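You operate a simulated robot arm through the tools that you are given. There is no shell and no other tool. Be economical: measure what you need, move in short steps, check, and stop when the job is done.

You are at the controls of a simulated robot arm. One attempt, no reset.

Task
Turn the bundle in the wrapper round and give its bare end 2 wraps.
Fine: clamp up to turn it, then down again; zero the wrap gauge before winding. The taped end keeps its wraps; the bundle stays clamped.

The check looks at the end state, three seconds after you hand in, the way a careful person would. Anything else that was tipped, shoved, dropped, spilled or broken makes it a failure.

Robot
A 6-joint arm with a two-finger parallel gripper on a trunk, on a base that drives. Base frame: it is fixed to the floor where the robot stands at the start and does not move with it; the origin is under the middle of the robot, x ahead of it, y to its left, z up; the surface under the hand at the start is at about z = 0.8. Readings come in m, rad, newtons and seconds.
With the tool pointing down near the work surface it reaches from about 0.36 to 0.88 m from the robot's upright axis, wherever it stands. Its first joint turns from -2.007 to 2.007 rad. Places, roughly: black crank of the former [0.3, 0.7, 0.9]; blue strap arm with a green top [0.8, 1.2, 1.1]; crank of the wrapper with a blue grip [0.3, -0.2, 0.9]; end plate of the former [0.6, 0.8, 0.9]; light blue clamp with a yellow grip [0.6, 0, 1]; rests of the wrapper [0.6, 0.2, 1]; short lever with a green grip [0.4, 1.1, 0.9]; white bundle with black bands (40x7x5 cm) [0.7, 0.6, 0.8]; white button of the wrapper [0.4, 0, 0.8]; yellow-gripped lever of the former [0.3, 1.2, 0.9]. Payload 3.43 kg.
The tool frame sits at the grasp point between the pads (the TCP): z along the fingers, y along the line on which they close. The tips reach 0.034 m beyond it. The gripper opens to 0.128 m. The fingers are 0.024 m wide and 0.012 m thick; the gripper's body (0.048 by 0.13 m) begins 0.096 m behind the TCP.
Orientation is that of the tool frame in the base frame, as a unit quaternion [x, y, z, w]. With the fingers straight down and closing along the base's y, the tool's x points along the base's -x, its y along +y and its z along -z.

Tools
- The arm moves only by the tool step_arm. Its argument "series" is one flat list of numbers, 7 for each row, row after row: the finger opening in mm, from 0 to 128, then the shift along the base's x, y, z in units of 250 mm (1.0 is 250 mm), then the turn, a rotation vector about the base's x, y, z in units of 180 degrees (1.0 is 180 degrees). In form: [fingers, tx, ty, tz, wx, wy, wz, fingers, tx, ty, tz, wx, wy, wz, ...]. A call has 1 to 12 rows; each row is the pose to reach, as a shift and turn from the pose commanded when the call began. A call with a number of a shift or a turn outside -1 to 1 is refused whole. Rows are played at 5 a second. More than 0.05 m and 0.15 rad between two rows, or a gripper value outside its range, and nothing of the call is played. Where a pose cannot be reached the arm comes as near as it can. A force on the tool above 90 N (or 10 N above the force at the start of the call, whichever is more), or a blocked arm, ends the call early, and 0.2 s more pass. Each finger travels about 0.108 m/s and halts on what it meets, pressing with about 31 N; the grip force reading is that of the motor and also rises with nothing between the fingers. The clock runs only during rows and for 0.2 s after the last one: add rows that repeat a pose to give the fingers time. It gives the time, the measured TCP pose, the force on the tool (base axes), the opening and the grip force at its end, in the units of the frame above (readings bear some noise), with the torque about the TCP (base axes, N m) and any sound that the robot's microphone picked up.
- Cameras (640 x 400 px; columns grow to the right, rows downward): "scene" is now at [0.0099, 0.1982, 1.3805]; the picture's right is [-0.01, -1.00, 0.00], its down [-0.56, 0.00, -0.83] and it looks along [0.83, -0.01, -0.56] (base axes); focal length 249 px, centre (320, 200). "wrist" rides on the gripper at [0.076, -0.011, -0.16] in the tool frame; the picture's right is [0.15, 0.99, 0.00], its down [-0.88, 0.13, -0.46] and it looks along [-0.45, 0.07, 0.89] (tool axes); focal length 234 px, centre (320, 200).
- grab_frame(camera): a new picture of that camera. It takes no simulated time.
- move_column(by): slides the trunk up (or, below 0, down) by that many m; the arm and the scene camera ride with it, the base frame stays. It gives what a move gives, with no picture.
- steer(legs): drives the robot by 1 to 6 legs, each [ahead, turn to the left] in m and rad, along the robot's own axes; the way and the turn of a leg run together, so that a leg with both is an arc; at most 1.5 m and 3.142 rad a leg. The arm and the cameras ride along, it lands a little off, and it stops where it bumps. It gives what a move gives.
- head_to(pan, tilt): turns the head with the scene camera to pan (to the left, within 1.798 rad either way) and tilt (down, from -0.506 to 1.204), counted from straight ahead of the robot. It gives what a move gives.
- measure_at(camera, pixels): for up to 12 pixels [column, row] of the newest picture of that camera ("zoom" is the newest enlarged one), the place [x, y, z] in the base frame of the surface seen there, good to about 0.002 m, but the place of the scene camera against the robot may be out by one fixed shift of up to 0.012 m in any direction. It takes no simulated time.
- close_up(camera, box): a new picture of the part [left, top, right, bottom] of that camera's present view, enlarged. It takes no simulated time.
- close_job(): hands the job in; it is judged then, once.

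Go step by step. Measure first, check grasps and placings, and put right what went wrong. The budget is 80 turns and 48 pictures, counting those below and the enlarged ones. Unless the task says otherwise, let go and move clear before handing in, and close with one line.

The tools are called as a command line: name --argument value ..., lists and objects as JSON in quotes. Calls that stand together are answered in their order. step_arm: Moves the arm, as the interface text tells. Its arguments: {"type":"object","properties":{"series":{"type":"array","items":{"type":"number"}}},"required":["series"]} The other tools are called the same way: move_column (by) slides the trunk up or down; steer (legs) drives the base; head_to (pan, tilt) turns the head that bears the scene camera; grab_frame (camera) takes a picture; measure_at (camera, pixels) gives the place of the surface under pixels of a picture; close_up (camera, box) takes an enlarged picture of a part of a camera's view; close_job () hands the job in.

At the start:

```text
time: 0.0
tool_pos: [0.4206, -0.2356, 1.2049]
tool_rot: [0.0, 1.0, 0.0, -0.001]
contact_force: [0.5, -0.1, -0.6]
moment: [-0.03, -0.01, 0.02]
finger_gap: 0.1279
grasp_force: 0.0
trunk travel left (down, up): [-0.65, 0.14]
robot x, y, heading: [0.003, -0.002, -0.003]
head pan, tilt: [-0.009, 0.588]
```

scene: 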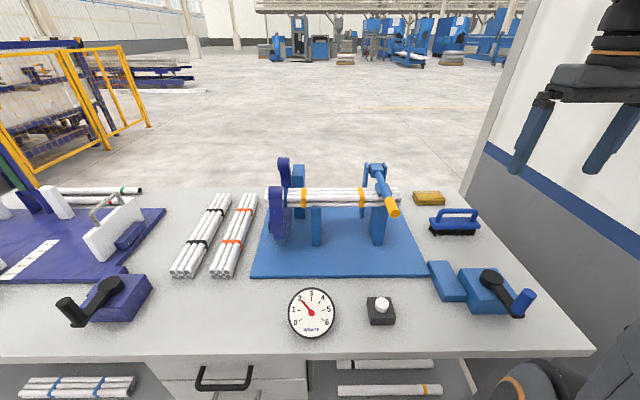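
wrist: 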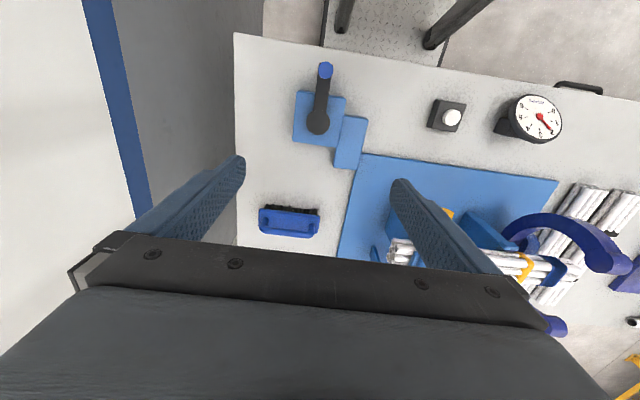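

The scene shows the wrapper with a bundle on its rests (265-400, 195), clamp with yellow grip (392,208), gauge (311,312), button (380,306), crank (520,300). I zoom in for detail.

close_up --camera "scene" --box '[240, 140, 440, 265]'

close_up --camera "scene" --box '[270, 230, 550, 405]'

```text
3.20 times, centred on (340, 202) of scene
```

zoom: 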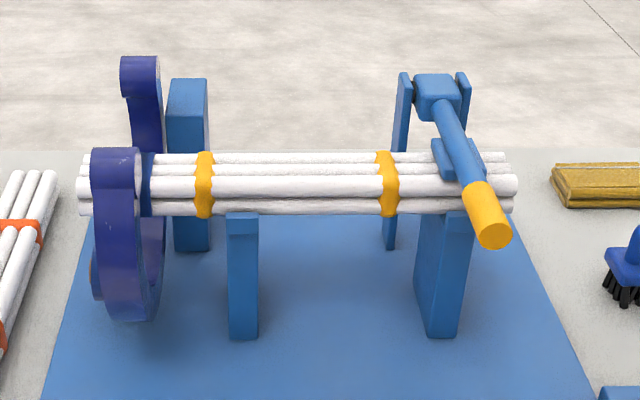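

```text
refused: 405 is not a number from 0 to 400
```

The bundle's left end sits in the C-ring with blue tape near (148,180) of the zoom; the clamp pad presses the right end. I measure the key points.

measure_at --camera "zoom" --pixels '[[82, 187], [514, 184], [290, 167], [290, 185], [205, 185], [388, 185], [148, 185], [242, 216], [445, 216], [495, 228], [448, 120], [188, 82]]'

close_up --camera "scene" --box '[270, 230, 542, 400]'

close_up --camera "scene" --box '[255, 145, 335, 255]'

```text
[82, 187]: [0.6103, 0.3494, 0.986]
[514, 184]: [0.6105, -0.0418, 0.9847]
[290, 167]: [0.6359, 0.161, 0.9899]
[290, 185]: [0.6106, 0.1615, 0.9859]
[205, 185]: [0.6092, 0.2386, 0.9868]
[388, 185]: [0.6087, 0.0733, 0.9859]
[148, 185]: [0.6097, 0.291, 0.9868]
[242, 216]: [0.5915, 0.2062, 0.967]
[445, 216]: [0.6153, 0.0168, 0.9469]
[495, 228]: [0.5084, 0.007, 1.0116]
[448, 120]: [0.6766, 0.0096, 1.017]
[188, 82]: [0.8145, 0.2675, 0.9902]
```

```text
2.35 times, centred on (406, 315) of scene
```

zoom: 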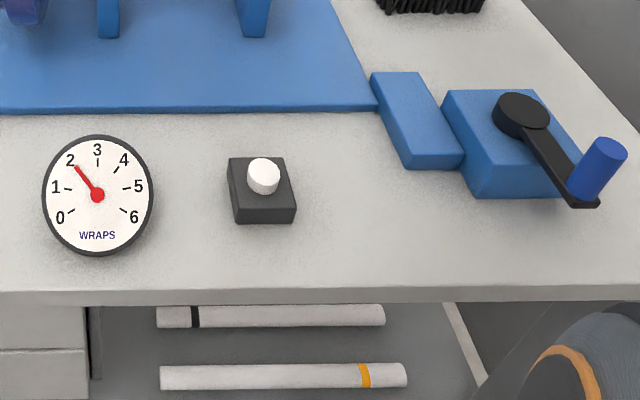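

```text
3.64 times, centred on (295, 200) of scene
```

zoom: 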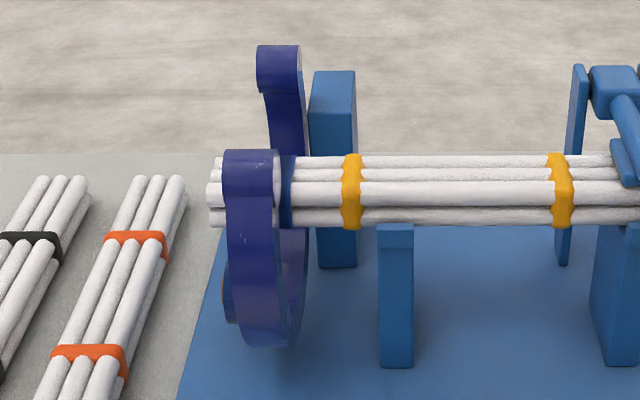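

Next I move the hand over the wrapper at the present height to look straight down on bundle, ring and clamp.

step_arm --series '[128, 0.1, 0.15, 0, 0, 0, 0, 128, 0.2, 0.3, 0, 0, 0, 0, 128, 0.3, 0.45, 0, 0, 0, 0, 128, 0.4, 0.6, 0.05, 0, 0, 0, 128, 0.5, 0.75, 0.1, 0, 0, 0, 128, 0.6, 0.9, 0.15, 0, 0, 0, 128, 0.7, 1.0, 0.2, 0, 0, 0, 128, 0.8, 1.0, 0.3, 0, 0, 0, 128, 0.9, 1.0, 0.4, 0, 0, 0, 128, 0.9, 1.0, 0.4, 0, 0, 0]'

grab_frame --camera "wrist"

```text
time: 2.2
tool_pos: [0.6453, 0.0164, 1.3068]
tool_rot: [0.0, 1.0, 0.0, 0.0]
contact_force: [-0.2, -0.5, -0.4]
moment: [0.02, 0.0, -0.01]
finger_gap: 0.1282
grasp_force: 0.0
trunk travel left (down, up): [-0.65, 0.14]
robot x, y, heading: [-0.0022, -0.0044, 0.003]
head pan, tilt: [-0.009, 0.588]
```

```text
42 pictures are left
```

wrist: 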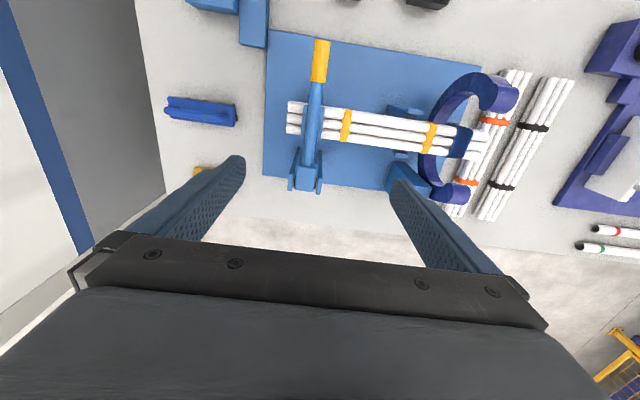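

The wrist view shows the ring open upwards around the bundle (460,140) with blue tape at its inner face; clamp lever runs from (305,180) to the yellow grip (320,60). I enlarge it and measure.

close_up --camera "wrist" --box '[260, 30, 520, 210]'

measure_at --camera "wrist" --pixels '[[321, 44], [319, 62], [317, 78], [314, 105], [311, 140], [306, 165], [305, 185], [385, 113], [383, 127], [380, 141], [290, 116], [487, 140]]'

```text
2.22 times, centred on (390, 120) of wrist
```

zoom: 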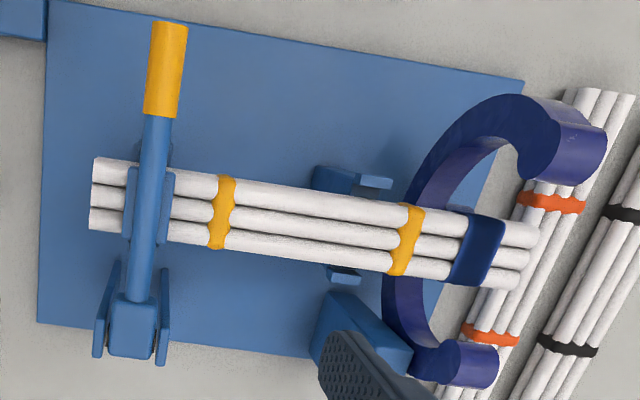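

```text
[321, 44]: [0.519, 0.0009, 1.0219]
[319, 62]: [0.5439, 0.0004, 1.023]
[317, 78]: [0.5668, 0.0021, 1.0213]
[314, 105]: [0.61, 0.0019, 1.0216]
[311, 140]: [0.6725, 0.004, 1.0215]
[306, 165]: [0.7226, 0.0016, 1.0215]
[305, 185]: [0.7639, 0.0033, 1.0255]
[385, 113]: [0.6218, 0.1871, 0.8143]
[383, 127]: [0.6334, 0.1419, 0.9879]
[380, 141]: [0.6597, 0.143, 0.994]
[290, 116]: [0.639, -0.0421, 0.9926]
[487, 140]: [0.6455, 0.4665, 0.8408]
```

measure_at --camera "zoom" --pixels '[[300, 195], [296, 219], [292, 243], [92, 200], [478, 225], [468, 270], [412, 230], [223, 212], [530, 240], [130, 330], [440, 130], [560, 120]]'

measure_at --camera "wrist" --pixels '[[404, 112], [416, 104], [400, 153], [462, 85], [478, 118], [443, 175], [452, 192], [410, 185], [325, 112], [318, 125], [312, 44], [328, 45]]'

```text
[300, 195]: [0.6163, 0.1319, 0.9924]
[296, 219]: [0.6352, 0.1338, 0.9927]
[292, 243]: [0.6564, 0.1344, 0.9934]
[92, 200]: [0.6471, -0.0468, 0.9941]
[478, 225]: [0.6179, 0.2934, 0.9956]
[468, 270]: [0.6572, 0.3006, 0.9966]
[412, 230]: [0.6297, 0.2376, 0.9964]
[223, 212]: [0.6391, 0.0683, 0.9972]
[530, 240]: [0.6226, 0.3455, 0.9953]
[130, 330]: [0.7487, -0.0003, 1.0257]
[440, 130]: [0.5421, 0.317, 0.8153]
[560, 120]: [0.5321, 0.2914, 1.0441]
```

```text
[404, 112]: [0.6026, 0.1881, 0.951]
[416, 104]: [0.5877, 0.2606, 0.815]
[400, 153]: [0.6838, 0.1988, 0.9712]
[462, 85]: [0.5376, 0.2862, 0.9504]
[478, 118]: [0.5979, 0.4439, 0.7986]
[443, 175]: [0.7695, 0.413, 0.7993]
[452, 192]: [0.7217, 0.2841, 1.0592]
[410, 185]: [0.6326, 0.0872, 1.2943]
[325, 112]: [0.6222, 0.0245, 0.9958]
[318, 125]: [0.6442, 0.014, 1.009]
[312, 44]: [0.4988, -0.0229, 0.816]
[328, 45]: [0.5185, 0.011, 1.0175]
```

The lever lies along x at y≈0.002, top z≈1.022, grip x 0.51–0.565, pivot near x≈0.76. I take the hand above the yellow grip, fingers closing along y.

step_arm --series '[100, -0.1, -0.015, -0.15, 0, 0, 0, 80, -0.2, -0.03, -0.3, 0, 0, 0, 80, -0.3, -0.045, -0.45, 0, 0, 0, 80, -0.43, -0.058, -0.6, 0, 0, 0, 80, -0.43, -0.058, -0.76, 0, 0, 0, 80, -0.43, -0.058, -0.76, 0, 0, 0]'

grab_frame --camera "wrist"

```text
time: 3.6
tool_pos: [0.5365, -0.0, 1.1158]
tool_rot: [0.001, 1.0, 0.0, 0.0]
contact_force: [-0.6, 0.2, 0.2]
moment: [0.01, 0.0, 0.01]
finger_gap: 0.08
grasp_force: 0.0
trunk travel left (down, up): [-0.65, 0.14]
robot x, y, heading: [0.0002, -0.0029, -0.003]
head pan, tilt: [-0.009, 0.588]
```

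```text
40 pictures are left
```

wrist: 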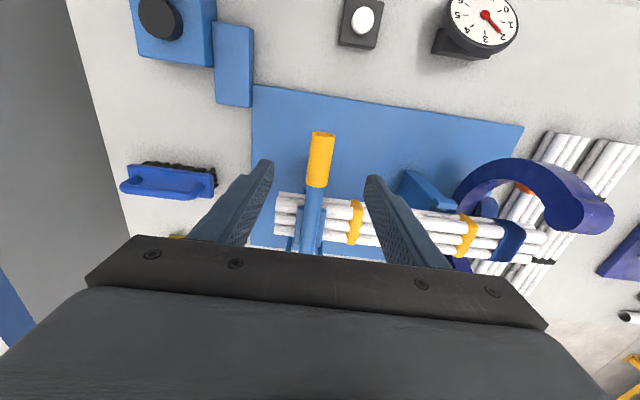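

The grip (320,158) is centred between the fingers. I descend around it and close.

step_arm --series '[80, 0, 0, -0.15, 0, 0, 0, 80, 0, 0, -0.3, 0, 0, 0, 80, 0, 0, -0.42, 0, 0, 0, 80, 0, 0, -0.42, 0, 0, 0, 40, 0, 0, -0.42, 0, 0, 0, 15, 0, 0, -0.42, 0, 0, 0, 15, 0, 0, -0.42, 0, 0, 0]'

```text
time: 5.2
tool_pos: [0.5351, 0.0017, 1.0107]
tool_rot: [0.0, 1.0, 0.0, 0.0]
contact_force: [-1.1, 4.9, -3.4]
moment: [0.08, -0.12, 0.16]
finger_gap: 0.0267
grasp_force: 45.0
trunk travel left (down, up): [-0.65, 0.14]
robot x, y, heading: [0.0013, 0.0009, 0.002]
head pan, tilt: [-0.009, 0.588]
```

Gripped (gap 27 mm). I raise the lever along an arc about its pivot, first half.

step_arm --series '[15, 0.0135, 0, 0.154, 0, 0, 0, 15, 0.0536, 0, 0.304, 0, 0, 0, 15, 0.119, 0, 0.444, 0, 0, 0, 15, 0.208, 0, 0.571, 0, 0, 0, 15, 0.317, 0, 0.68, 0, 0, 0]'

grab_frame --camera "scene"

```text
time: 6.4
tool_pos: [0.6148, 0.0014, 1.1803]
tool_rot: [0.0, 1.0, 0.001, 0.001]
contact_force: [-13.8, 8.7, 6.7]
moment: [0.32, 1.33, 0.26]
finger_gap: 0.0267
grasp_force: 45.4
trunk travel left (down, up): [-0.65, 0.14]
robot x, y, heading: [0.0002, -0.0008, 0.005]
head pan, tilt: [-0.009, 0.588]
```

```text
39 pictures are left
```

scene: 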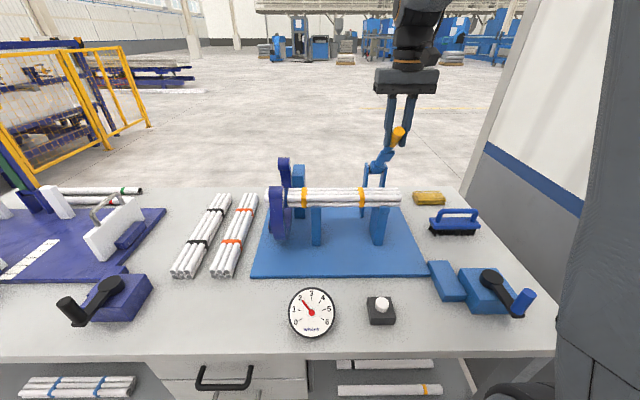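

The lever follows (grip at (398,136)). I continue the arc to just past vertical.

step_arm --series '[15, 0.127, 0, 0.089, 0, 0, 0, 15, 0.267, 0, 0.154, 0, 0, 0, 15, 0.417, 0, 0.194, 0, 0, 0, 15, 0.571, 0, 0.208, 0, 0, 0, 15, 0.648, 0, 0.205, 0, 0, 0]'

close_up --camera "scene" --box '[280, 60, 480, 260]'

```text
time: 7.6
tool_pos: [0.78, -0.0073, 1.2291]
tool_rot: [0.004, 1.0, -0.002, 0.0]
contact_force: [2.6, 0.5, -3.5]
moment: [0.19, -0.28, -0.06]
finger_gap: 0.0153
grasp_force: 0.2
trunk travel left (down, up): [-0.65, 0.14]
robot x, y, heading: [0.0014, 0.0047, -0.002]
head pan, tilt: [-0.009, 0.588]
```

```text
2.00 times, centred on (380, 160) of scene
```

zoom: 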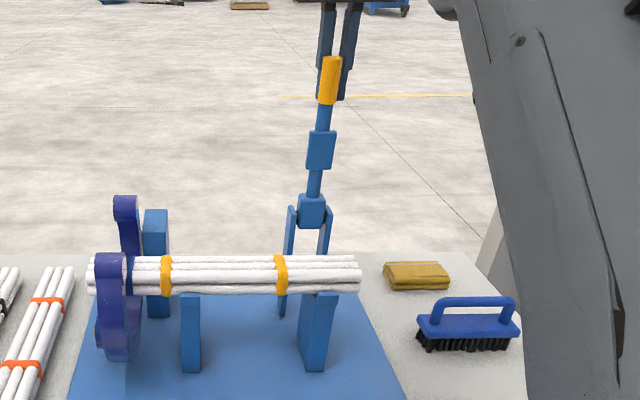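

The lever stopped near vertical and slid from the pads; the fingers are now behind/around its top. I lift straight up clear and check that it stays.

step_arm --series '[30, 0, 0, 0.1, 0, 0, 0, 60, 0, 0, 0.28, 0, 0, 0, 60, 0, 0, 0.4, 0, 0, 0, 60, -0.15, 0.1, 0.4, 0, 0, 0, 60, -0.3, 0.2, 0.4, 0, 0, 0, 60, -0.45, 0.3, 0.4, 0, 0, 0, 100, -0.57, 0.45, 0.3, 0, 0, 0, 100, -0.57, 0.62, 0.2, 0, 0, 0, 100, -0.57, 0.62, 0.2, 0, 0, 0]'

close_up --camera "scene" --box '[240, 60, 480, 260]'

```text
refused: row 7 steps farther than a row can; nothing moved
```

```text
2.00 times, centred on (360, 160) of scene
```

zoom: 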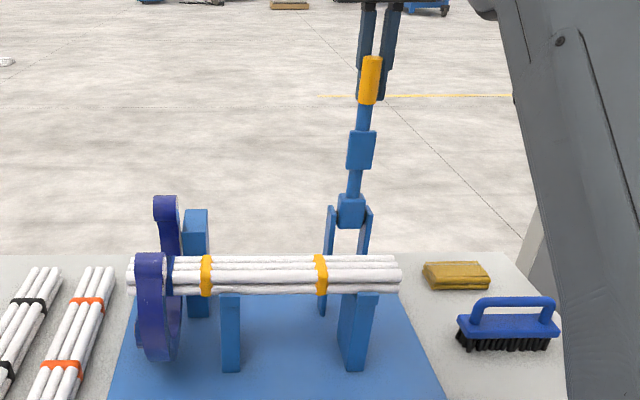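

step_arm --series '[30, 0, 0, 0.1, 0, 0, 0, 60, 0, 0, 0.28, 0, 0, 0, 60, 0, 0, 0.4, 0, 0, 0, 60, -0.14, 0.1, 0.4, 0, 0, 0, 60, -0.28, 0.2, 0.4, 0, 0, 0, 60, -0.42, 0.3, 0.4, 0, 0, 0, 80, -0.5, 0.42, 0.35, 0, 0, 0, 100, -0.56, 0.54, 0.28, 0, 0, 0, 100, -0.57, 0.64, 0.2, 0, 0, 0, 100, -0.57, 0.64, 0.2, 0, 0, 0]'

close_up --camera "scene" --box '[240, 60, 480, 260]'

```text
time: 9.8
tool_pos: [0.6341, 0.164, 1.2809]
tool_rot: [-0.001, 1.0, 0.0, 0.0]
contact_force: [0.0, 0.7, -0.4]
moment: [0.01, -0.02, 0.0]
finger_gap: 0.0999
grasp_force: 0.1
out of reach, approached as far as the arm can: row 2, 3
trunk travel left (down, up): [-0.65, 0.14]
robot x, y, heading: [-0.0035, 0.0011, 0.005]
head pan, tilt: [-0.009, 0.588]
```

```text
2.00 times, centred on (360, 160) of scene
```

zoom: 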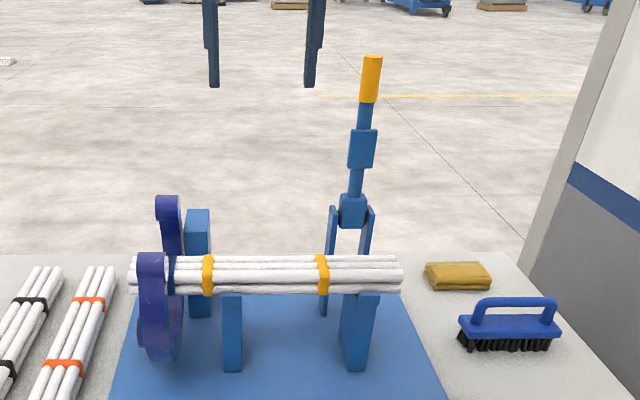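

The lever stays up. Now I turn the hand −90° so the fingers close across the bundle (along x), centred over (0.6365, 0.152).

step_arm --series '[110, 0, 0, 0, 0, 0, -0.0455, 110, 0, 0, 0, 0, 0, -0.091, 110, 0, 0, 0, 0, 0, -0.1365, 110, 0, 0, 0, 0, 0, -0.182, 110, 0, 0, 0, 0, 0, -0.2275, 110, 0, 0, 0, 0, 0, -0.273, 110, 0, 0, 0, 0, 0, -0.3185, 110, 0, 0, 0, 0, 0, -0.364, 110, 0.005, -0.02, 0, 0, 0, -0.4095, 110, 0.01, -0.048, 0, 0, 0, -0.455, 110, 0.01, -0.048, -0.1, 0, 0, -0.5, 110, 0.01, -0.048, -0.25, 0, 0, -0.5]'

grab_frame --camera "wrist"

```text
time: 12.4
tool_pos: [0.638, 0.1487, 1.2163]
tool_rot: [0.708, 0.707, 0.0, 0.0]
contact_force: [-0.4, -0.8, -0.4]
moment: [0.04, 0.0, -0.01]
finger_gap: 0.1101
grasp_force: 0.0
trunk travel left (down, up): [-0.65, 0.14]
robot x, y, heading: [0.0015, -0.0044, 0.002]
head pan, tilt: [-0.009, 0.588]
```

```text
35 pictures are left
```

wrist: 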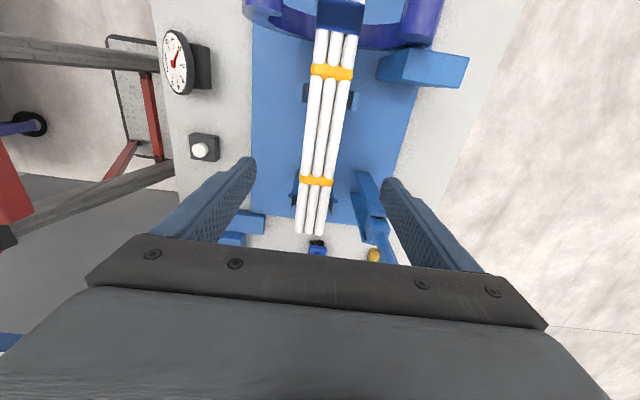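

The bundle lies between the fingers. I verify its x and ends from this view before descending.

measure_at --camera "wrist" --pixels '[[312, 125], [323, 125], [336, 125], [303, 232], [318, 230], [330, 72], [316, 181], [340, 15], [351, 100], [307, 95]]'

```text
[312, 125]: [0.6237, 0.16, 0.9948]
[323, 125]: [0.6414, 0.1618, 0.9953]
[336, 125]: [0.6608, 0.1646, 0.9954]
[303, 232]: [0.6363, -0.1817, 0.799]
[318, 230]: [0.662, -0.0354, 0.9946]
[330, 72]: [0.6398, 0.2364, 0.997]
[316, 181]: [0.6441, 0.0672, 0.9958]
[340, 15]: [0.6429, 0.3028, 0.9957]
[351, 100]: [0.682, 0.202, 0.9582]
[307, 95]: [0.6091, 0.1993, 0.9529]
```

Bundle axis x≈0.641, bands symmetric about y≈0.152, rest forks at x 0.604/0.684. I descend and grip it mid-length.

step_arm --series '[110, 0.012, 0.012, -0.2, 0, 0, 0, 110, 0.012, 0.012, -0.4, 0, 0, 0, 110, 0.012, 0.012, -0.6, 0, 0, 0, 110, 0.012, 0.012, -0.78, 0, 0, 0, 110, 0.012, 0.012, -0.9, 0, 0, 0, 110, 0.012, 0.012, -0.968, 0, 0, 0, 110, 0.012, 0.012, -0.968, 0, 0, 0, 85, 0.012, 0.012, -0.968, 0, 0, 0, 60, 0.012, 0.012, -0.968, 0, 0, 0, 45, 0.012, 0.012, -0.968, 0, 0, 0, 45, 0.012, 0.012, -0.968, 0, 0, 0]'

```text
refused: row 1 steps farther than a row can; nothing moved
```

step_arm --series '[110, 0.012, 0.012, -0.18, 0, 0, 0, 110, 0.012, 0.012, -0.37, 0, 0, 0, 110, 0.012, 0.012, -0.56, 0, 0, 0, 110, 0.012, 0.012, -0.75, 0, 0, 0, 110, 0.012, 0.012, -0.9, 0, 0, 0, 110, 0.012, 0.012, -0.968, 0, 0, 0, 110, 0.012, 0.012, -0.968, 0, 0, 0, 85, 0.012, 0.012, -0.968, 0, 0, 0, 60, 0.012, 0.012, -0.968, 0, 0, 0, 45, 0.012, 0.012, -0.968, 0, 0, 0, 45, 0.012, 0.012, -0.968, 0, 0, 0]'

```text
time: 14.8
tool_pos: [0.6428, 0.1529, 0.9752]
tool_rot: [0.707, 0.707, 0.0, 0.0]
contact_force: [-0.8, 0.2, -0.9]
moment: [0.05, 0.06, 0.01]
finger_gap: 0.062
grasp_force: 30.6
trunk travel left (down, up): [-0.65, 0.14]
robot x, y, heading: [-0.0001, -0.0002, 0.002]
head pan, tilt: [-0.009, 0.588]
```

Gripped at 62 mm. I lift straight up out of the rests and ring.

step_arm --series '[45, 0, 0, 0.05, 0, 0, 0, 45, 0, 0, 0.15, 0, 0, 0, 45, 0, 0, 0.3, 0, 0, 0, 45, 0, 0, 0.45, 0, 0, 0, 45, 0, 0, 0.6, 0, 0, 0, 45, 0, 0, 0.72, 0, 0, 0, 45, 0, 0, 0.8, 0, 0, 0, 45, 0, 0, 0.8, 0, 0, 0]'

grab_frame --camera "scene"

```text
time: 16.6
tool_pos: [0.6402, 0.151, 1.1764]
tool_rot: [0.707, 0.707, 0.0, 0.0]
contact_force: [-0.6, -0.5, -2.9]
moment: [-0.01, -0.01, 0.04]
finger_gap: 0.0619
grasp_force: 31.1
trunk travel left (down, up): [-0.65, 0.14]
robot x, y, heading: [0.0016, 0.0019, 0.001]
head pan, tilt: [-0.009, 0.588]
```

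```text
34 pictures are left
```

scene: 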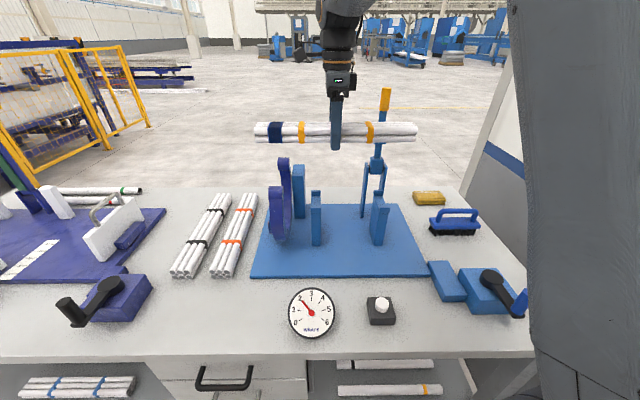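

Bundle held level (blue tape at (275,132)). I move it forward-left away from the upright lever, then begin the half turn.

step_arm --series '[45, -0.12, 0.07, 0.04, 0, 0, 0, 45, -0.24, 0.14, 0.08, 0, 0, 0, 45, -0.36, 0.21, 0.12, 0, 0, 0, 45, -0.42, 0.28, 0.12, 0, 0, 0.02, 45, -0.44, 0.28, 0.12, 0, 0, 0.06, 45, -0.44, 0.28, 0.12, 0, 0, 0.1, 45, -0.44, 0.28, 0.12, 0, 0, 0.14, 45, -0.44, 0.28, 0.12, 0, 0, 0.18, 45, -0.44, 0.28, 0.12, 0, 0, 0.22, 45, -0.44, 0.28, 0.12, 0, 0, 0.26, 45, -0.44, 0.28, 0.12, 0, 0, 0.3, 45, -0.44, 0.28, 0.12, 0, 0, 0.34]'

```text
time: 19.2
tool_pos: [0.531, 0.2219, 1.2058]
tool_rot: [0.247, 0.969, 0.0, 0.0]
contact_force: [-0.1, -0.5, -3.0]
moment: [0.01, 0.02, 0.0]
finger_gap: 0.0619
grasp_force: 30.7
trunk travel left (down, up): [-0.65, 0.14]
robot x, y, heading: [-0.0036, -0.0005, -0.004]
head pan, tilt: [-0.009, 0.588]
```

Turn goes smoothly (61° done). I continue with 0.46 more.

step_arm --series '[45, 0, 0, 0, 0, 0, 0.04, 45, 0, 0, 0, 0, 0, 0.08, 45, 0, 0, 0, 0, 0, 0.12, 45, 0, 0, 0, 0, 0, 0.16, 45, 0, 0, 0, 0, 0, 0.2, 45, 0, 0, 0, 0, 0, 0.24, 45, 0, 0, 0, 0, 0, 0.28, 45, 0, 0, 0, 0, 0, 0.32, 45, 0, 0, 0, 0, 0, 0.36, 45, 0, 0, 0, 0, 0, 0.4, 45, 0, 0, 0, 0, 0, 0.44, 45, 0, 0, 0, 0, 0, 0.48]'

```text
time: 21.8
tool_pos: [0.5316, 0.2224, 1.2065]
tool_rot: [-0.482, 0.876, 0.0, -0.001]
contact_force: [0.6, 0.0, -3.1]
moment: [-0.03, -0.02, 0.01]
finger_gap: 0.0618
grasp_force: 31.0
trunk travel left (down, up): [-0.65, 0.14]
robot x, y, heading: [0.0, -0.0045, 0.0]
head pan, tilt: [-0.009, 0.588]
```

step_arm --series '[45, 0, 0, 0, 0, 0, 0.04, 45, 0, 0, 0, 0, 0, 0.08, 45, 0, 0, 0, 0, 0, 0.12, 45, 0, 0, 0, 0, 0, 0.16, 45, 0, 0, 0, 0, 0, 0.18, 45, 0.1, -0.07, -0.03, 0, 0, 0.18, 45, 0.22, -0.14, -0.06, 0, 0, 0.18, 45, 0.34, -0.21, -0.09, 0, 0, 0.18, 45, 0.44, -0.28, -0.12, 0, 0, 0.18, 45, 0.44, -0.28, -0.12, 0, 0, 0.18]'

grab_frame --camera "scene"

grab_frame --camera "wrist"

```text
time: 24.0
tool_pos: [0.6435, 0.1511, 1.1765]
tool_rot: [0.707, -0.707, -0.001, 0.0]
contact_force: [0.3, 0.5, -3.4]
moment: [0.02, 0.01, -0.01]
finger_gap: 0.0617
grasp_force: 31.4
trunk travel left (down, up): [-0.65, 0.14]
robot x, y, heading: [-0.0011, 0.002, 0.002]
head pan, tilt: [-0.009, 0.588]
```

```text
33 pictures are left
```

scene: 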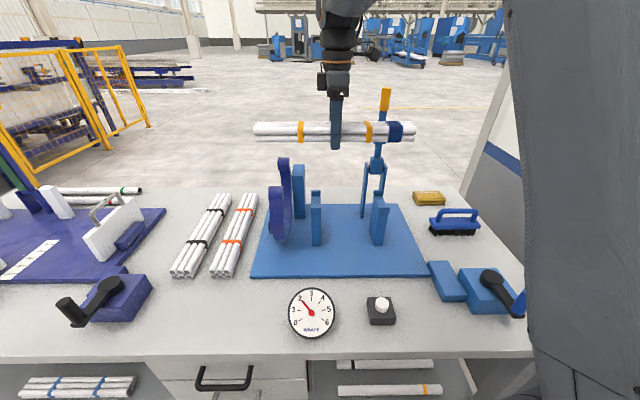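

```text
32 pictures are left
```

wrist: 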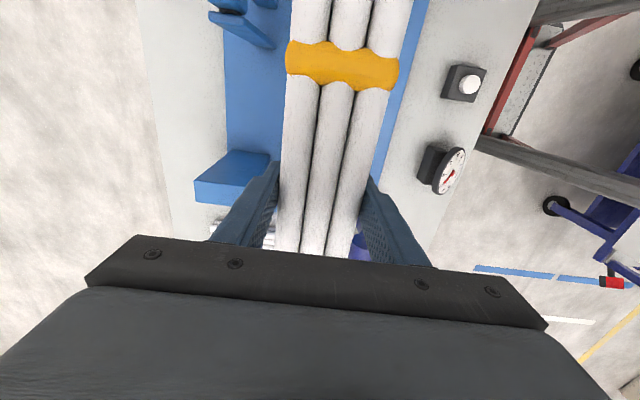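

Turned: the blue tape is now at right (396,131). I lower it straight back down.

step_arm --series '[45, 0, 0, -0.15, 0, 0, 0, 45, 0, 0, -0.3, 0, 0, 0, 45, 0, 0, -0.45, 0, 0, 0, 45, 0, 0, -0.58, 0, 0, 0, 45, 0, 0, -0.68, 0, 0, 0, 45, 0, 0, -0.75, 0, 0, 0, 45, 0, 0, -0.78, 0, 0, 0, 45, 0, 0, -0.8, 0, 0, 0, 45, 0, 0, -0.8, 0, 0, 0]'

close_up --camera "scene" --box '[240, 120, 440, 260]'

```text
time: 26.0
tool_pos: [0.6413, 0.1536, 0.9759]
tool_rot: [-0.707, 0.707, 0.0, 0.0]
contact_force: [0.1, 0.0, -3.9]
moment: [-0.04, 0.04, 0.0]
finger_gap: 0.0617
grasp_force: 30.9
trunk travel left (down, up): [-0.65, 0.14]
robot x, y, heading: [-0.0011, 0.0008, -0.001]
head pan, tilt: [-0.009, 0.588]
```

```text
2.86 times, centred on (340, 190) of scene
```

zoom: 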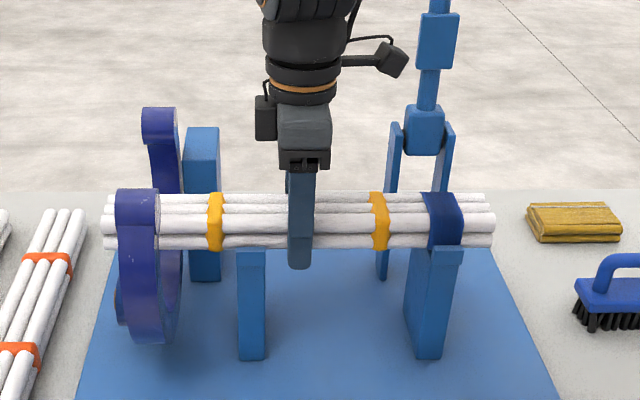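

The bundle is in place but its weight is still on the hand (−3.9 N). I lower a few mm until it rests, then open.

step_arm --series '[45, 0, 0, -0.006, 0, 0, 0, 45, 0, 0, -0.012, 0, 0, 0, 45, 0, 0, -0.012, 0, 0, 0]'

```text
time: 26.8
tool_pos: [0.6417, 0.1532, 0.9749]
tool_rot: [0.707, -0.707, 0.001, -0.001]
contact_force: [-0.2, 1.1, 20.5]
moment: [-0.43, 0.72, 0.06]
finger_gap: 0.062
grasp_force: 30.2
trunk travel left (down, up): [-0.65, 0.14]
robot x, y, heading: [0.004, 0.0001, 0.005]
head pan, tilt: [-0.009, 0.588]
```

It rests on the forks now (+20 N). I open and lift off.

step_arm --series '[60, 0, 0, -0.006, 0, 0, 0, 85, 0, 0, 0, 0, 0, 0, 110, 0, 0, 0, 0, 0, 0, 110, 0, 0, 0, 0, 0, 0, 110, 0, 0, 0.15, 0, 0, 0, 110, 0, 0, 0.34, 0, 0, 0, 110, 0, 0, 0.53, 0, 0, 0, 110, 0, 0, 0.72, 0, 0, 0, 110, 0, 0, 0.9, 0, 0, 0, 110, 0, 0, 1.0, 0, 0, -0.04, 110, 0, 0, 1.0, 0, 0, -0.08, 110, 0, 0, 1.0, 0, 0, -0.12]'

close_up --camera "scene" --box '[240, 120, 440, 260]'

```text
time: 29.4
tool_pos: [0.6409, 0.1529, 1.2233]
tool_rot: [-0.561, 0.828, 0.0, 0.0]
contact_force: [-0.6, 0.5, -0.2]
moment: [-0.01, -0.02, -0.03]
finger_gap: 0.1102
grasp_force: 0.0
trunk travel left (down, up): [-0.65, 0.14]
robot x, y, heading: [-0.0054, 0.002, 0.002]
head pan, tilt: [-0.009, 0.588]
```

```text
2.86 times, centred on (340, 190) of scene
```

zoom: 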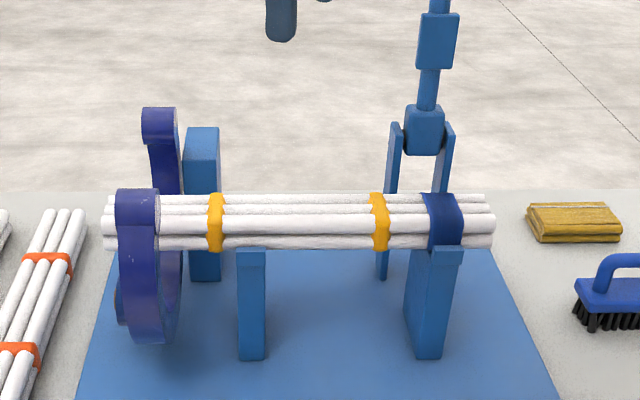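

Bundle seated, tape on the right. I turn the hand back to straight and view the upright lever from the wrist camera.

step_arm --series '[90, -0.05, 0, 0.05, 0, 0, -0.04, 90, -0.1, 0, 0.1, 0, 0, -0.08, 90, -0.15, 0, 0.15, 0, 0, -0.12, 90, -0.2, 0, 0.2, 0, 0, -0.16, 90, -0.2, 0, 0.2, 0, 0, -0.2, 90, -0.2, 0, 0.2, 0, 0, -0.24, 90, -0.2, 0, 0.25, 0, 0, -0.28, 90, -0.2, 0, 0.3, 0, 0, -0.32, 90, -0.2, 0, 0.35, 0, 0, -0.36, 90, -0.2, -0.1, 0.4, 0, 0, -0.38, 90, -0.2, -0.2, 0.4, 0, 0, -0.38, 90, -0.2, -0.3, 0.4, 0, 0, -0.38]'

grab_frame --camera "scene"

```text
time: 32.0
tool_pos: [0.5912, 0.0767, 1.3237]
tool_rot: [0.0, 1.0, 0.001, 0.0]
contact_force: [0.1, 1.0, 0.2]
moment: [-0.02, -0.01, 0.01]
finger_gap: 0.0897
grasp_force: 0.1
trunk travel left (down, up): [-0.65, 0.14]
robot x, y, heading: [0.0002, -0.0014, 0.002]
head pan, tilt: [-0.009, 0.588]
```

```text
29 pictures are left
```

scene: 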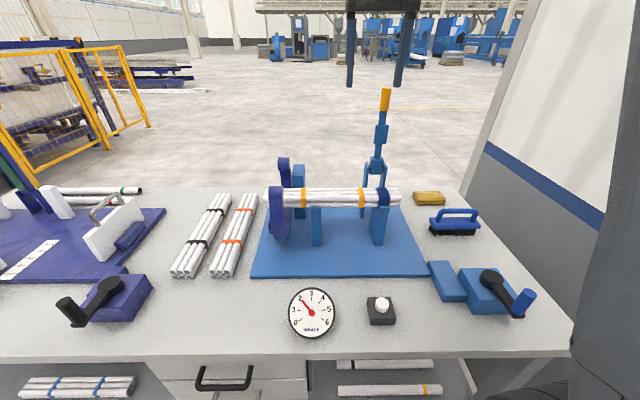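

measure_at --camera "scene" --pixels '[[386, 92], [385, 106], [381, 135], [377, 164], [388, 195], [360, 197], [302, 197]]'

```text
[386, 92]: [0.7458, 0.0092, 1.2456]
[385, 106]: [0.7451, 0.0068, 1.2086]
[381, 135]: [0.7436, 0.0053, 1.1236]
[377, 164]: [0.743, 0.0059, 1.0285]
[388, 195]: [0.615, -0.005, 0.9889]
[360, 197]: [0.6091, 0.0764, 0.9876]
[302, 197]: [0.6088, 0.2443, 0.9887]
```

The lever is vertical at about x 0.757, y 0.001, grip z 1.19–1.25. I line up in front of it, straddle it from the front and close.

step_arm --series '[90, 0, -0.1, -0.13, 0, 0, 0, 90, 0, -0.2, -0.26, 0, 0, 0, 90, 0, -0.303, -0.395, 0, 0, 0, 90, 0.15, -0.303, -0.395, 0, 0, 0, 90, 0.3, -0.303, -0.395, 0, 0, 0, 90, 0.45, -0.303, -0.395, 0, 0, 0, 90, 0.58, -0.303, -0.395, 0, 0, 0, 90, 0.66, -0.303, -0.395, 0, 0, 0, 90, 0.66, -0.303, -0.395, 0, 0, 0, 50, 0.66, -0.303, -0.395, 0, 0, 0, 15, 0.66, -0.303, -0.395, 0, 0, 0, 15, 0.66, -0.303, -0.395, 0, 0, 0]'

```text
time: 34.6
tool_pos: [0.7561, 0.0017, 1.2245]
tool_rot: [-0.001, 1.0, 0.0, 0.0]
contact_force: [0.5, 6.1, 0.5]
moment: [-0.07, 0.11, 0.05]
finger_gap: 0.0269
grasp_force: 45.6
trunk travel left (down, up): [-0.65, 0.14]
robot x, y, heading: [0.0035, -0.0008, -0.002]
head pan, tilt: [-0.009, 0.588]
```

Gripped (27 mm). I swing the lever back down along the arc.

step_arm --series '[15, -0.151, 0, -0.013, 0, 0, 0, 15, -0.298, 0, -0.052, 0, 0, 0, 15, -0.435, 0, -0.117, 0, 0, 0, 15, -0.559, 0, -0.204, 0, 0, 0, 15, -0.666, 0, -0.311, 0, 0, 0, 15, -0.753, 0, -0.435, 0, 0, 0, 15, -0.818, 0, -0.572, 0, 0, 0, 15, -0.857, 0, -0.719, 0, 0, 0, 15, -0.867, 0, -0.794, 0, 0, 0]'

close_up --camera "scene" --box '[240, 120, 440, 260]'

```text
time: 36.6
tool_pos: [0.5383, 0.0018, 1.0262]
tool_rot: [0.0, 1.0, 0.0, -0.001]
contact_force: [-17.9, -7.5, 2.8]
moment: [0.09, -1.08, -0.05]
finger_gap: 0.0267
grasp_force: 44.8
trunk travel left (down, up): [-0.65, 0.14]
robot x, y, heading: [0.0011, 0.0032, -0.003]
head pan, tilt: [-0.009, 0.588]
```

```text
2.86 times, centred on (340, 190) of scene
```

zoom: 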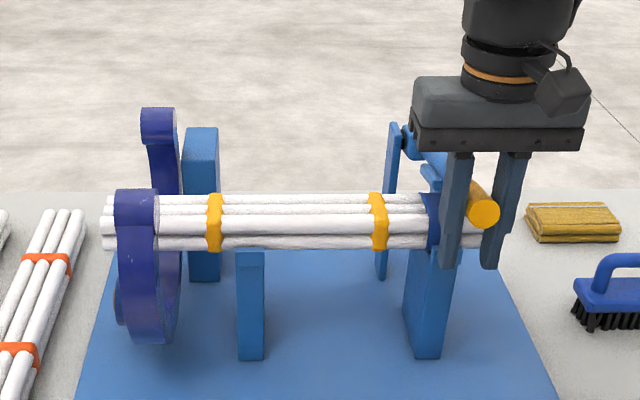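

Almost down; I finish the last ~18 mm watching the force.

step_arm --series '[15, 0, 0, -0.03, 0, 0, 0, 15, 0, 0, -0.06, 0, 0, 0, 15, 0, 0, -0.075, 0, 0, 0, 15, 0, 0, -0.085, 0, 0, 0, 15, 0, 0, -0.085, 0, 0, 0]'

```text
time: 37.8
tool_pos: [0.5368, 0.002, 1.0054]
tool_rot: [-0.001, 1.0, 0.0, 0.001]
contact_force: [-27.5, -4.0, 3.4]
moment: [0.11, -1.56, 0.14]
finger_gap: 0.0266
grasp_force: 45.3
trunk travel left (down, up): [-0.65, 0.14]
robot x, y, heading: [0.0033, -0.0004, -0.002]
head pan, tilt: [-0.009, 0.588]
```

Height is back to the original (z≈1.005). I release, rise, and check where the lever sits.

step_arm --series '[40, 0, 0, 0, 0, 0, 0, 80, 0, 0, 0, 0, 0, 0, 80, 0, 0, 0, 0, 0, 0, 80, 0, 0, 0.15, 0, 0, 0, 80, 0, 0, 0.34, 0, 0, 0, 80, 0, 0, 0.53, 0, 0, 0, 80, 0, 0, 0.72, 0, 0, 0, 80, 0.1, 0, 0.85, 0, 0, 0, 80, 0.2, 0, 0.95, 0, 0, 0, 80, 0.3, 0, 0.95, 0, 0, 0, 80, 0.4, 0, 0.95, 0, 0, 0, 80, 0.4, 0, 0.95, 0, 0, 0]'

grab_frame --camera "wrist"

close_up --camera "scene" --box '[240, 140, 440, 265]'

```text
time: 40.4
tool_pos: [0.6395, 0.0019, 1.2416]
tool_rot: [0.001, 1.0, 0.0, 0.0]
contact_force: [0.5, -0.8, -0.8]
moment: [-0.02, 0.01, 0.02]
finger_gap: 0.0798
grasp_force: 0.0
trunk travel left (down, up): [-0.65, 0.14]
robot x, y, heading: [-0.0011, 0.0016, 0.003]
head pan, tilt: [-0.009, 0.588]
```

```text
27 pictures are left
```

wrist: 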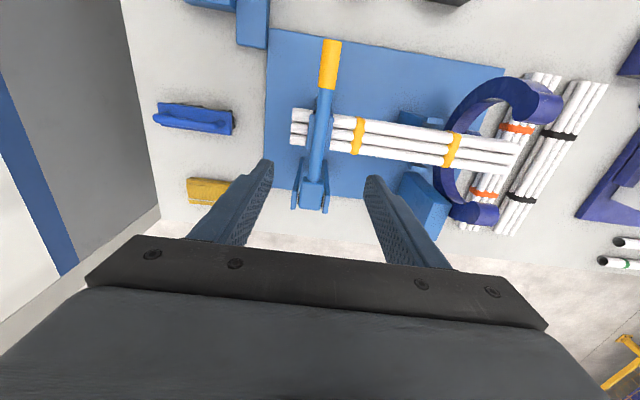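

```text
3.20 times, centred on (340, 202) of scene
```

zoom: 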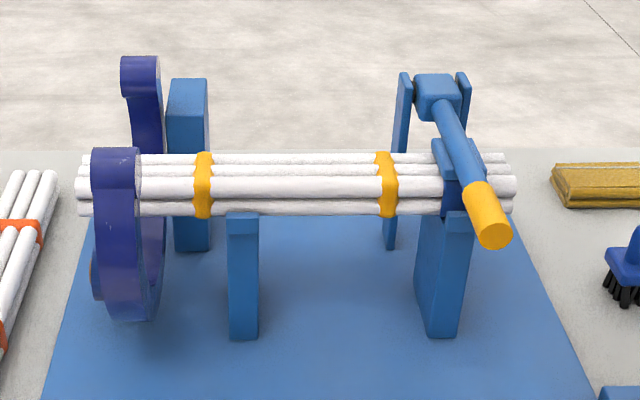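

The clamp is back exactly as at the start. Now I move towards the button/crank and measure them from the wrist camera.

step_arm --series '[60, -0.15, -0.07, 0, 0, 0, 0, 30, -0.3, -0.14, 0, 0, 0, 0, 0, -0.45, -0.2, 0, 0, 0, 0, 0, -0.6, -0.25, 0, 0, 0, 0, 0, -0.75, -0.3, 0, 0, 0, 0, 0, -0.85, -0.3, 0, 0, 0, 0, 0, -0.9, -0.3, 0, 0, 0, 0, 0, -0.9, -0.3, 0, 0, 0, 0]'

grab_frame --camera "wrist"

grab_frame --camera "scene"

```text
time: 42.2
tool_pos: [0.4135, -0.0742, 1.2425]
tool_rot: [0.001, 1.0, 0.0, 0.0]
contact_force: [0.0, 0.2, -0.7]
moment: [0.02, 0.01, 0.01]
finger_gap: 0.0003
grasp_force: 30.3
trunk travel left (down, up): [-0.65, 0.14]
robot x, y, heading: [0.0013, 0.0004, 0.001]
head pan, tilt: [-0.009, 0.588]
```

```text
25 pictures are left
```

wrist: 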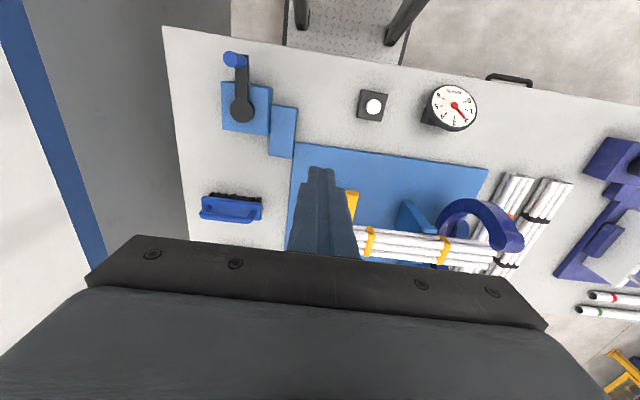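

```text
24 pictures are left
```

scene: 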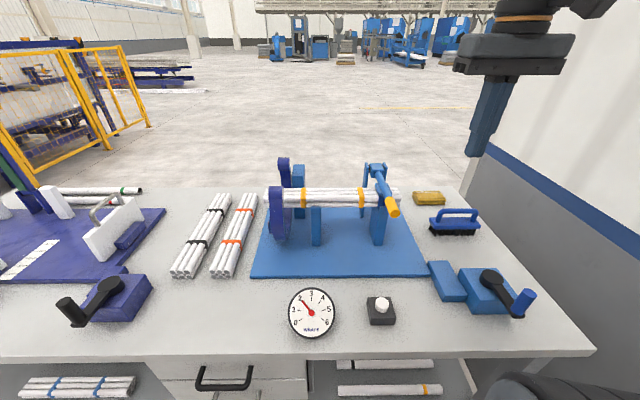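

measure_at --camera "wrist" --pixels '[[374, 106], [361, 92], [383, 92], [378, 118], [233, 58], [243, 63], [240, 80], [242, 108], [248, 90], [228, 125], [330, 120], [232, 66]]'

measure_at --camera "scene" --pixels '[[382, 302], [380, 306], [524, 296], [516, 312], [520, 305], [489, 276], [505, 292], [518, 318], [483, 300]]'

close_up --camera "scene" --box '[420, 230, 560, 340]'

```text
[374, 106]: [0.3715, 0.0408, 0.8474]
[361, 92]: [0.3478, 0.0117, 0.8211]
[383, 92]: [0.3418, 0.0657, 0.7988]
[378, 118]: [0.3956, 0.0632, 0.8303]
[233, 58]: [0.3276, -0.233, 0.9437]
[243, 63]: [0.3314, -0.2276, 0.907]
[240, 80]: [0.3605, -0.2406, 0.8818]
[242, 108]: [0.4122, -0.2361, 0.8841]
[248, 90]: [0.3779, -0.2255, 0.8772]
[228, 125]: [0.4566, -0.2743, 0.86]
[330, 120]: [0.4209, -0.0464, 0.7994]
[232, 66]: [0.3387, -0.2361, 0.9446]
```

```text
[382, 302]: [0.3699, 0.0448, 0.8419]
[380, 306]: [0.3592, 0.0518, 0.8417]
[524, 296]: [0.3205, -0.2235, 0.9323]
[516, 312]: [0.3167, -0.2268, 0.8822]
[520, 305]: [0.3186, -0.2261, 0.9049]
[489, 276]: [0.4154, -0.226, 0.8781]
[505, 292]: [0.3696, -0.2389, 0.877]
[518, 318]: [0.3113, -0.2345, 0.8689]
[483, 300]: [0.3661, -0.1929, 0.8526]
```

```text
3.64 times, centred on (490, 285) of scene
```

zoom: 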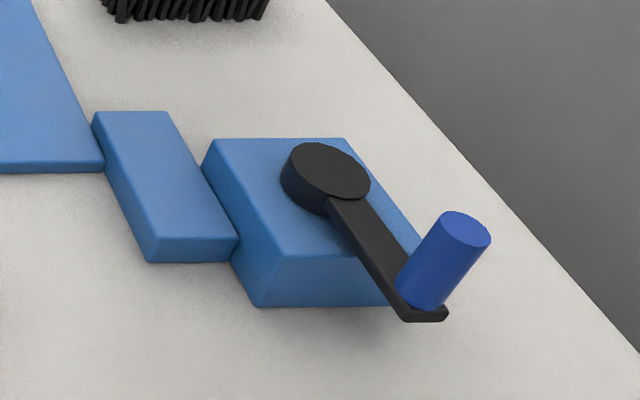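

The button is at (0.3715, 0.041), top z 0.847; crank hub (0.412,−0.236), grip (0.332,−0.234) z 0.88–0.945. I move over the button with closed fingers.

step_arm --series '[0, -0.05, 0.12, -0.1, 0, 0, 0, 0, -0.1, 0.24, -0.2, 0, 0, 0, 0, -0.15, 0.36, -0.3, 0, 0, 0, 0, -0.168, 0.46, -0.42, 0, 0, 0, 0, -0.168, 0.46, -0.6, 0, 0, 0, 0, -0.168, 0.46, -0.78, 0, 0, 0, 0, -0.168, 0.46, -0.96, 0, 0, 0, 0, -0.168, 0.46, -0.96, 0, 0, 0]'

measure_at --camera "wrist" --pixels '[[150, 200], [60, 100], [200, 60]]'

```text
time: 44.0
tool_pos: [0.3705, 0.0422, 1.0009]
tool_rot: [0.0, 1.0, 0.0, 0.0]
contact_force: [-0.1, 0.5, -0.2]
moment: [-0.03, -0.02, -0.01]
finger_gap: 0.0001
grasp_force: 31.1
trunk travel left (down, up): [-0.65, 0.14]
robot x, y, heading: [-0.0025, -0.0007, 0.0]
head pan, tilt: [-0.009, 0.588]
```

```text
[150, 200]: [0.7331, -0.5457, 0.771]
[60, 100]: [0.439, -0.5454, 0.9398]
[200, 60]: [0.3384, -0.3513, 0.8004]
```

Over the button; wall is at y=−0.545, clear. I press it down gently.

step_arm --series '[0, 0, 0, -0.18, 0, 0, 0, 0, 0, 0, -0.34, 0, 0, 0, 0, 0, 0, -0.44, 0, 0, 0, 0, 0, 0, -0.47, 0, 0, 0, 0, 0, 0, -0.485, 0, 0, 0, 0, 0, 0, -0.495, 0, 0, 0, 0, 0, 0, -0.505, 0, 0, 0, 0, 0, 0, -0.505, 0, 0, 0]'

close_up --camera "scene" --box '[270, 270, 430, 350]'

```text
time: 45.8
tool_pos: [0.3728, 0.0406, 0.8759]
tool_rot: [0.0, 1.0, 0.0, 0.0]
contact_force: [-1.8, 0.7, 1.9]
moment: [0.02, 0.03, -0.03]
finger_gap: 0.0002
grasp_force: 31.5
trunk travel left (down, up): [-0.65, 0.14]
robot x, y, heading: [-0.0025, -0.0039, 0.002]
head pan, tilt: [-0.009, 0.588]
```

```text
4.00 times, centred on (350, 310) of scene
```

zoom: 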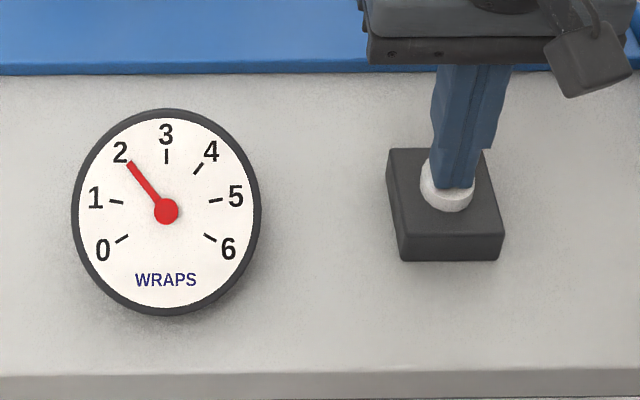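

Contact (2 N) but the gauge still reads 2; I press further.

step_arm --series '[0, 0, 0, -0.01, 0, 0, 0, 0, 0, 0, -0.02, 0, 0, 0, 0, 0, 0, -0.03, 0, 0, 0, 0, 0, 0, -0.03, 0, 0, 0, 0, 0, 0, -0.03, 0, 0, 0]'

close_up --camera "scene" --box '[270, 270, 430, 350]'

```text
time: 47.0
tool_pos: [0.3726, 0.0411, 0.8699]
tool_rot: [0.0, 1.0, 0.001, 0.002]
contact_force: [-4.5, -1.7, 54.4]
moment: [-0.06, 0.22, -0.07]
finger_gap: 0.0
grasp_force: 31.1
trunk travel left (down, up): [-0.65, 0.14]
robot x, y, heading: [-0.0012, 0.0004, -0.004]
head pan, tilt: [-0.009, 0.588]
heard: click
```

```text
4.00 times, centred on (350, 310) of scene
```

zoom: 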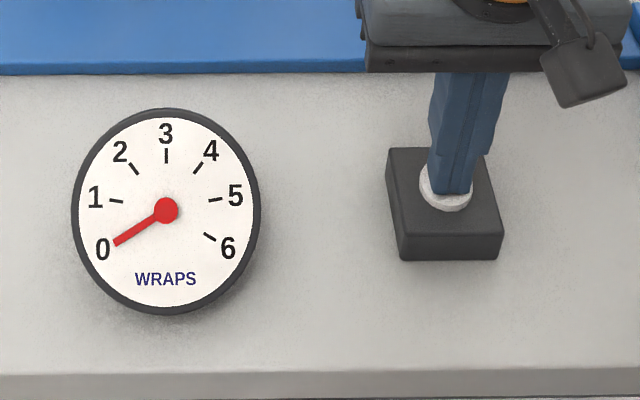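

Click; gauge reads 0. I lift and travel over toward the crank grip.

step_arm --series '[0, 0, 0, 0.1, 0, 0, 0, 0, 0, 0, 0.28, 0, 0, 0, 0, 0, 0, 0.46, 0, 0, 0, 0, 0, -0.1, 0.62, 0, 0, 0, 0, 0, -0.25, 0.72, 0, 0, 0, 0, 0, -0.42, 0.72, 0, 0, 0, 20, 0, -0.6, 0.72, 0, 0, 0, 50, 0, -0.78, 0.72, 0, 0, 0, 70, 0, -0.95, 0.72, 0, 0, 0, 70, 0.1, -1.0, 0.72, 0, 0, 0, 70, 0.2, -1.0, 0.72, 0, 0, 0, 70, 0.2, -1.0, 0.72, 0, 0, 0]'

grab_frame --camera "wrist"

```text
time: 49.6
tool_pos: [0.4215, -0.2073, 1.0482]
tool_rot: [0.0, 1.0, 0.0, 0.001]
contact_force: [0.7, -0.6, 0.3]
moment: [-0.01, 0.02, -0.01]
finger_gap: 0.0703
grasp_force: 0.1
trunk travel left (down, up): [-0.65, 0.14]
robot x, y, heading: [0.0019, 0.0012, 0.002]
head pan, tilt: [-0.009, 0.588]
```

```text
20 pictures are left
```

wrist: 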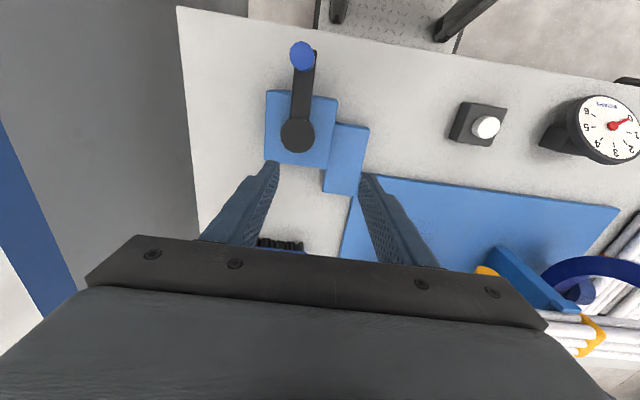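

measure_at --camera "wrist" --pixels '[[302, 54], [294, 50], [311, 50], [302, 46], [302, 64], [298, 133], [285, 133], [311, 133], [298, 120], [298, 147], [302, 90]]'

```text
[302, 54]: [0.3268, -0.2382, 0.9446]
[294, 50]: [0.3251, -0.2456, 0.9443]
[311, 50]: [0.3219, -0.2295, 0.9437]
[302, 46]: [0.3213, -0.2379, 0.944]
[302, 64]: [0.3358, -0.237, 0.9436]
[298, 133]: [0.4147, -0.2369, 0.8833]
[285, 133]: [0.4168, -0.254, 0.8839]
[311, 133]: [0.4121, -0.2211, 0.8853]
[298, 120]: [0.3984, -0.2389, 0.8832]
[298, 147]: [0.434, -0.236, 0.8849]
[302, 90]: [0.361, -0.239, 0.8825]
```

Grip centre (0.3275,−0.2375), hub centre (0.4155,−0.2375), radius 88 mm. I move over the grip, descend and close.

step_arm --series '[70, -0.15, -0.05, 0, 0, 0, 0, 70, -0.3, -0.1, 0, 0, 0, 0, 70, -0.376, -0.121, 0, 0, 0, 0, 70, -0.376, -0.121, -0.15, 0, 0, 0, 70, -0.376, -0.121, -0.32, 0, 0, 0, 70, -0.376, -0.121, -0.48, 0, 0, 0, 70, -0.376, -0.121, -0.48, 0, 0, 0, 40, -0.376, -0.121, -0.48, 0, 0, 0, 15, -0.376, -0.121, -0.48, 0, 0, 0, 15, -0.376, -0.121, -0.48, 0, 0, 0]'

```text
time: 51.8
tool_pos: [0.3274, -0.2397, 0.929]
tool_rot: [0.0, 1.0, 0.0, 0.001]
contact_force: [-8.3, -22.7, -7.8]
moment: [-0.1, -0.63, -0.36]
finger_gap: 0.0236
grasp_force: 44.3
trunk travel left (down, up): [-0.65, 0.14]
robot x, y, heading: [0.0008, -0.0001, -0.0]
head pan, tilt: [-0.009, 0.588]
```

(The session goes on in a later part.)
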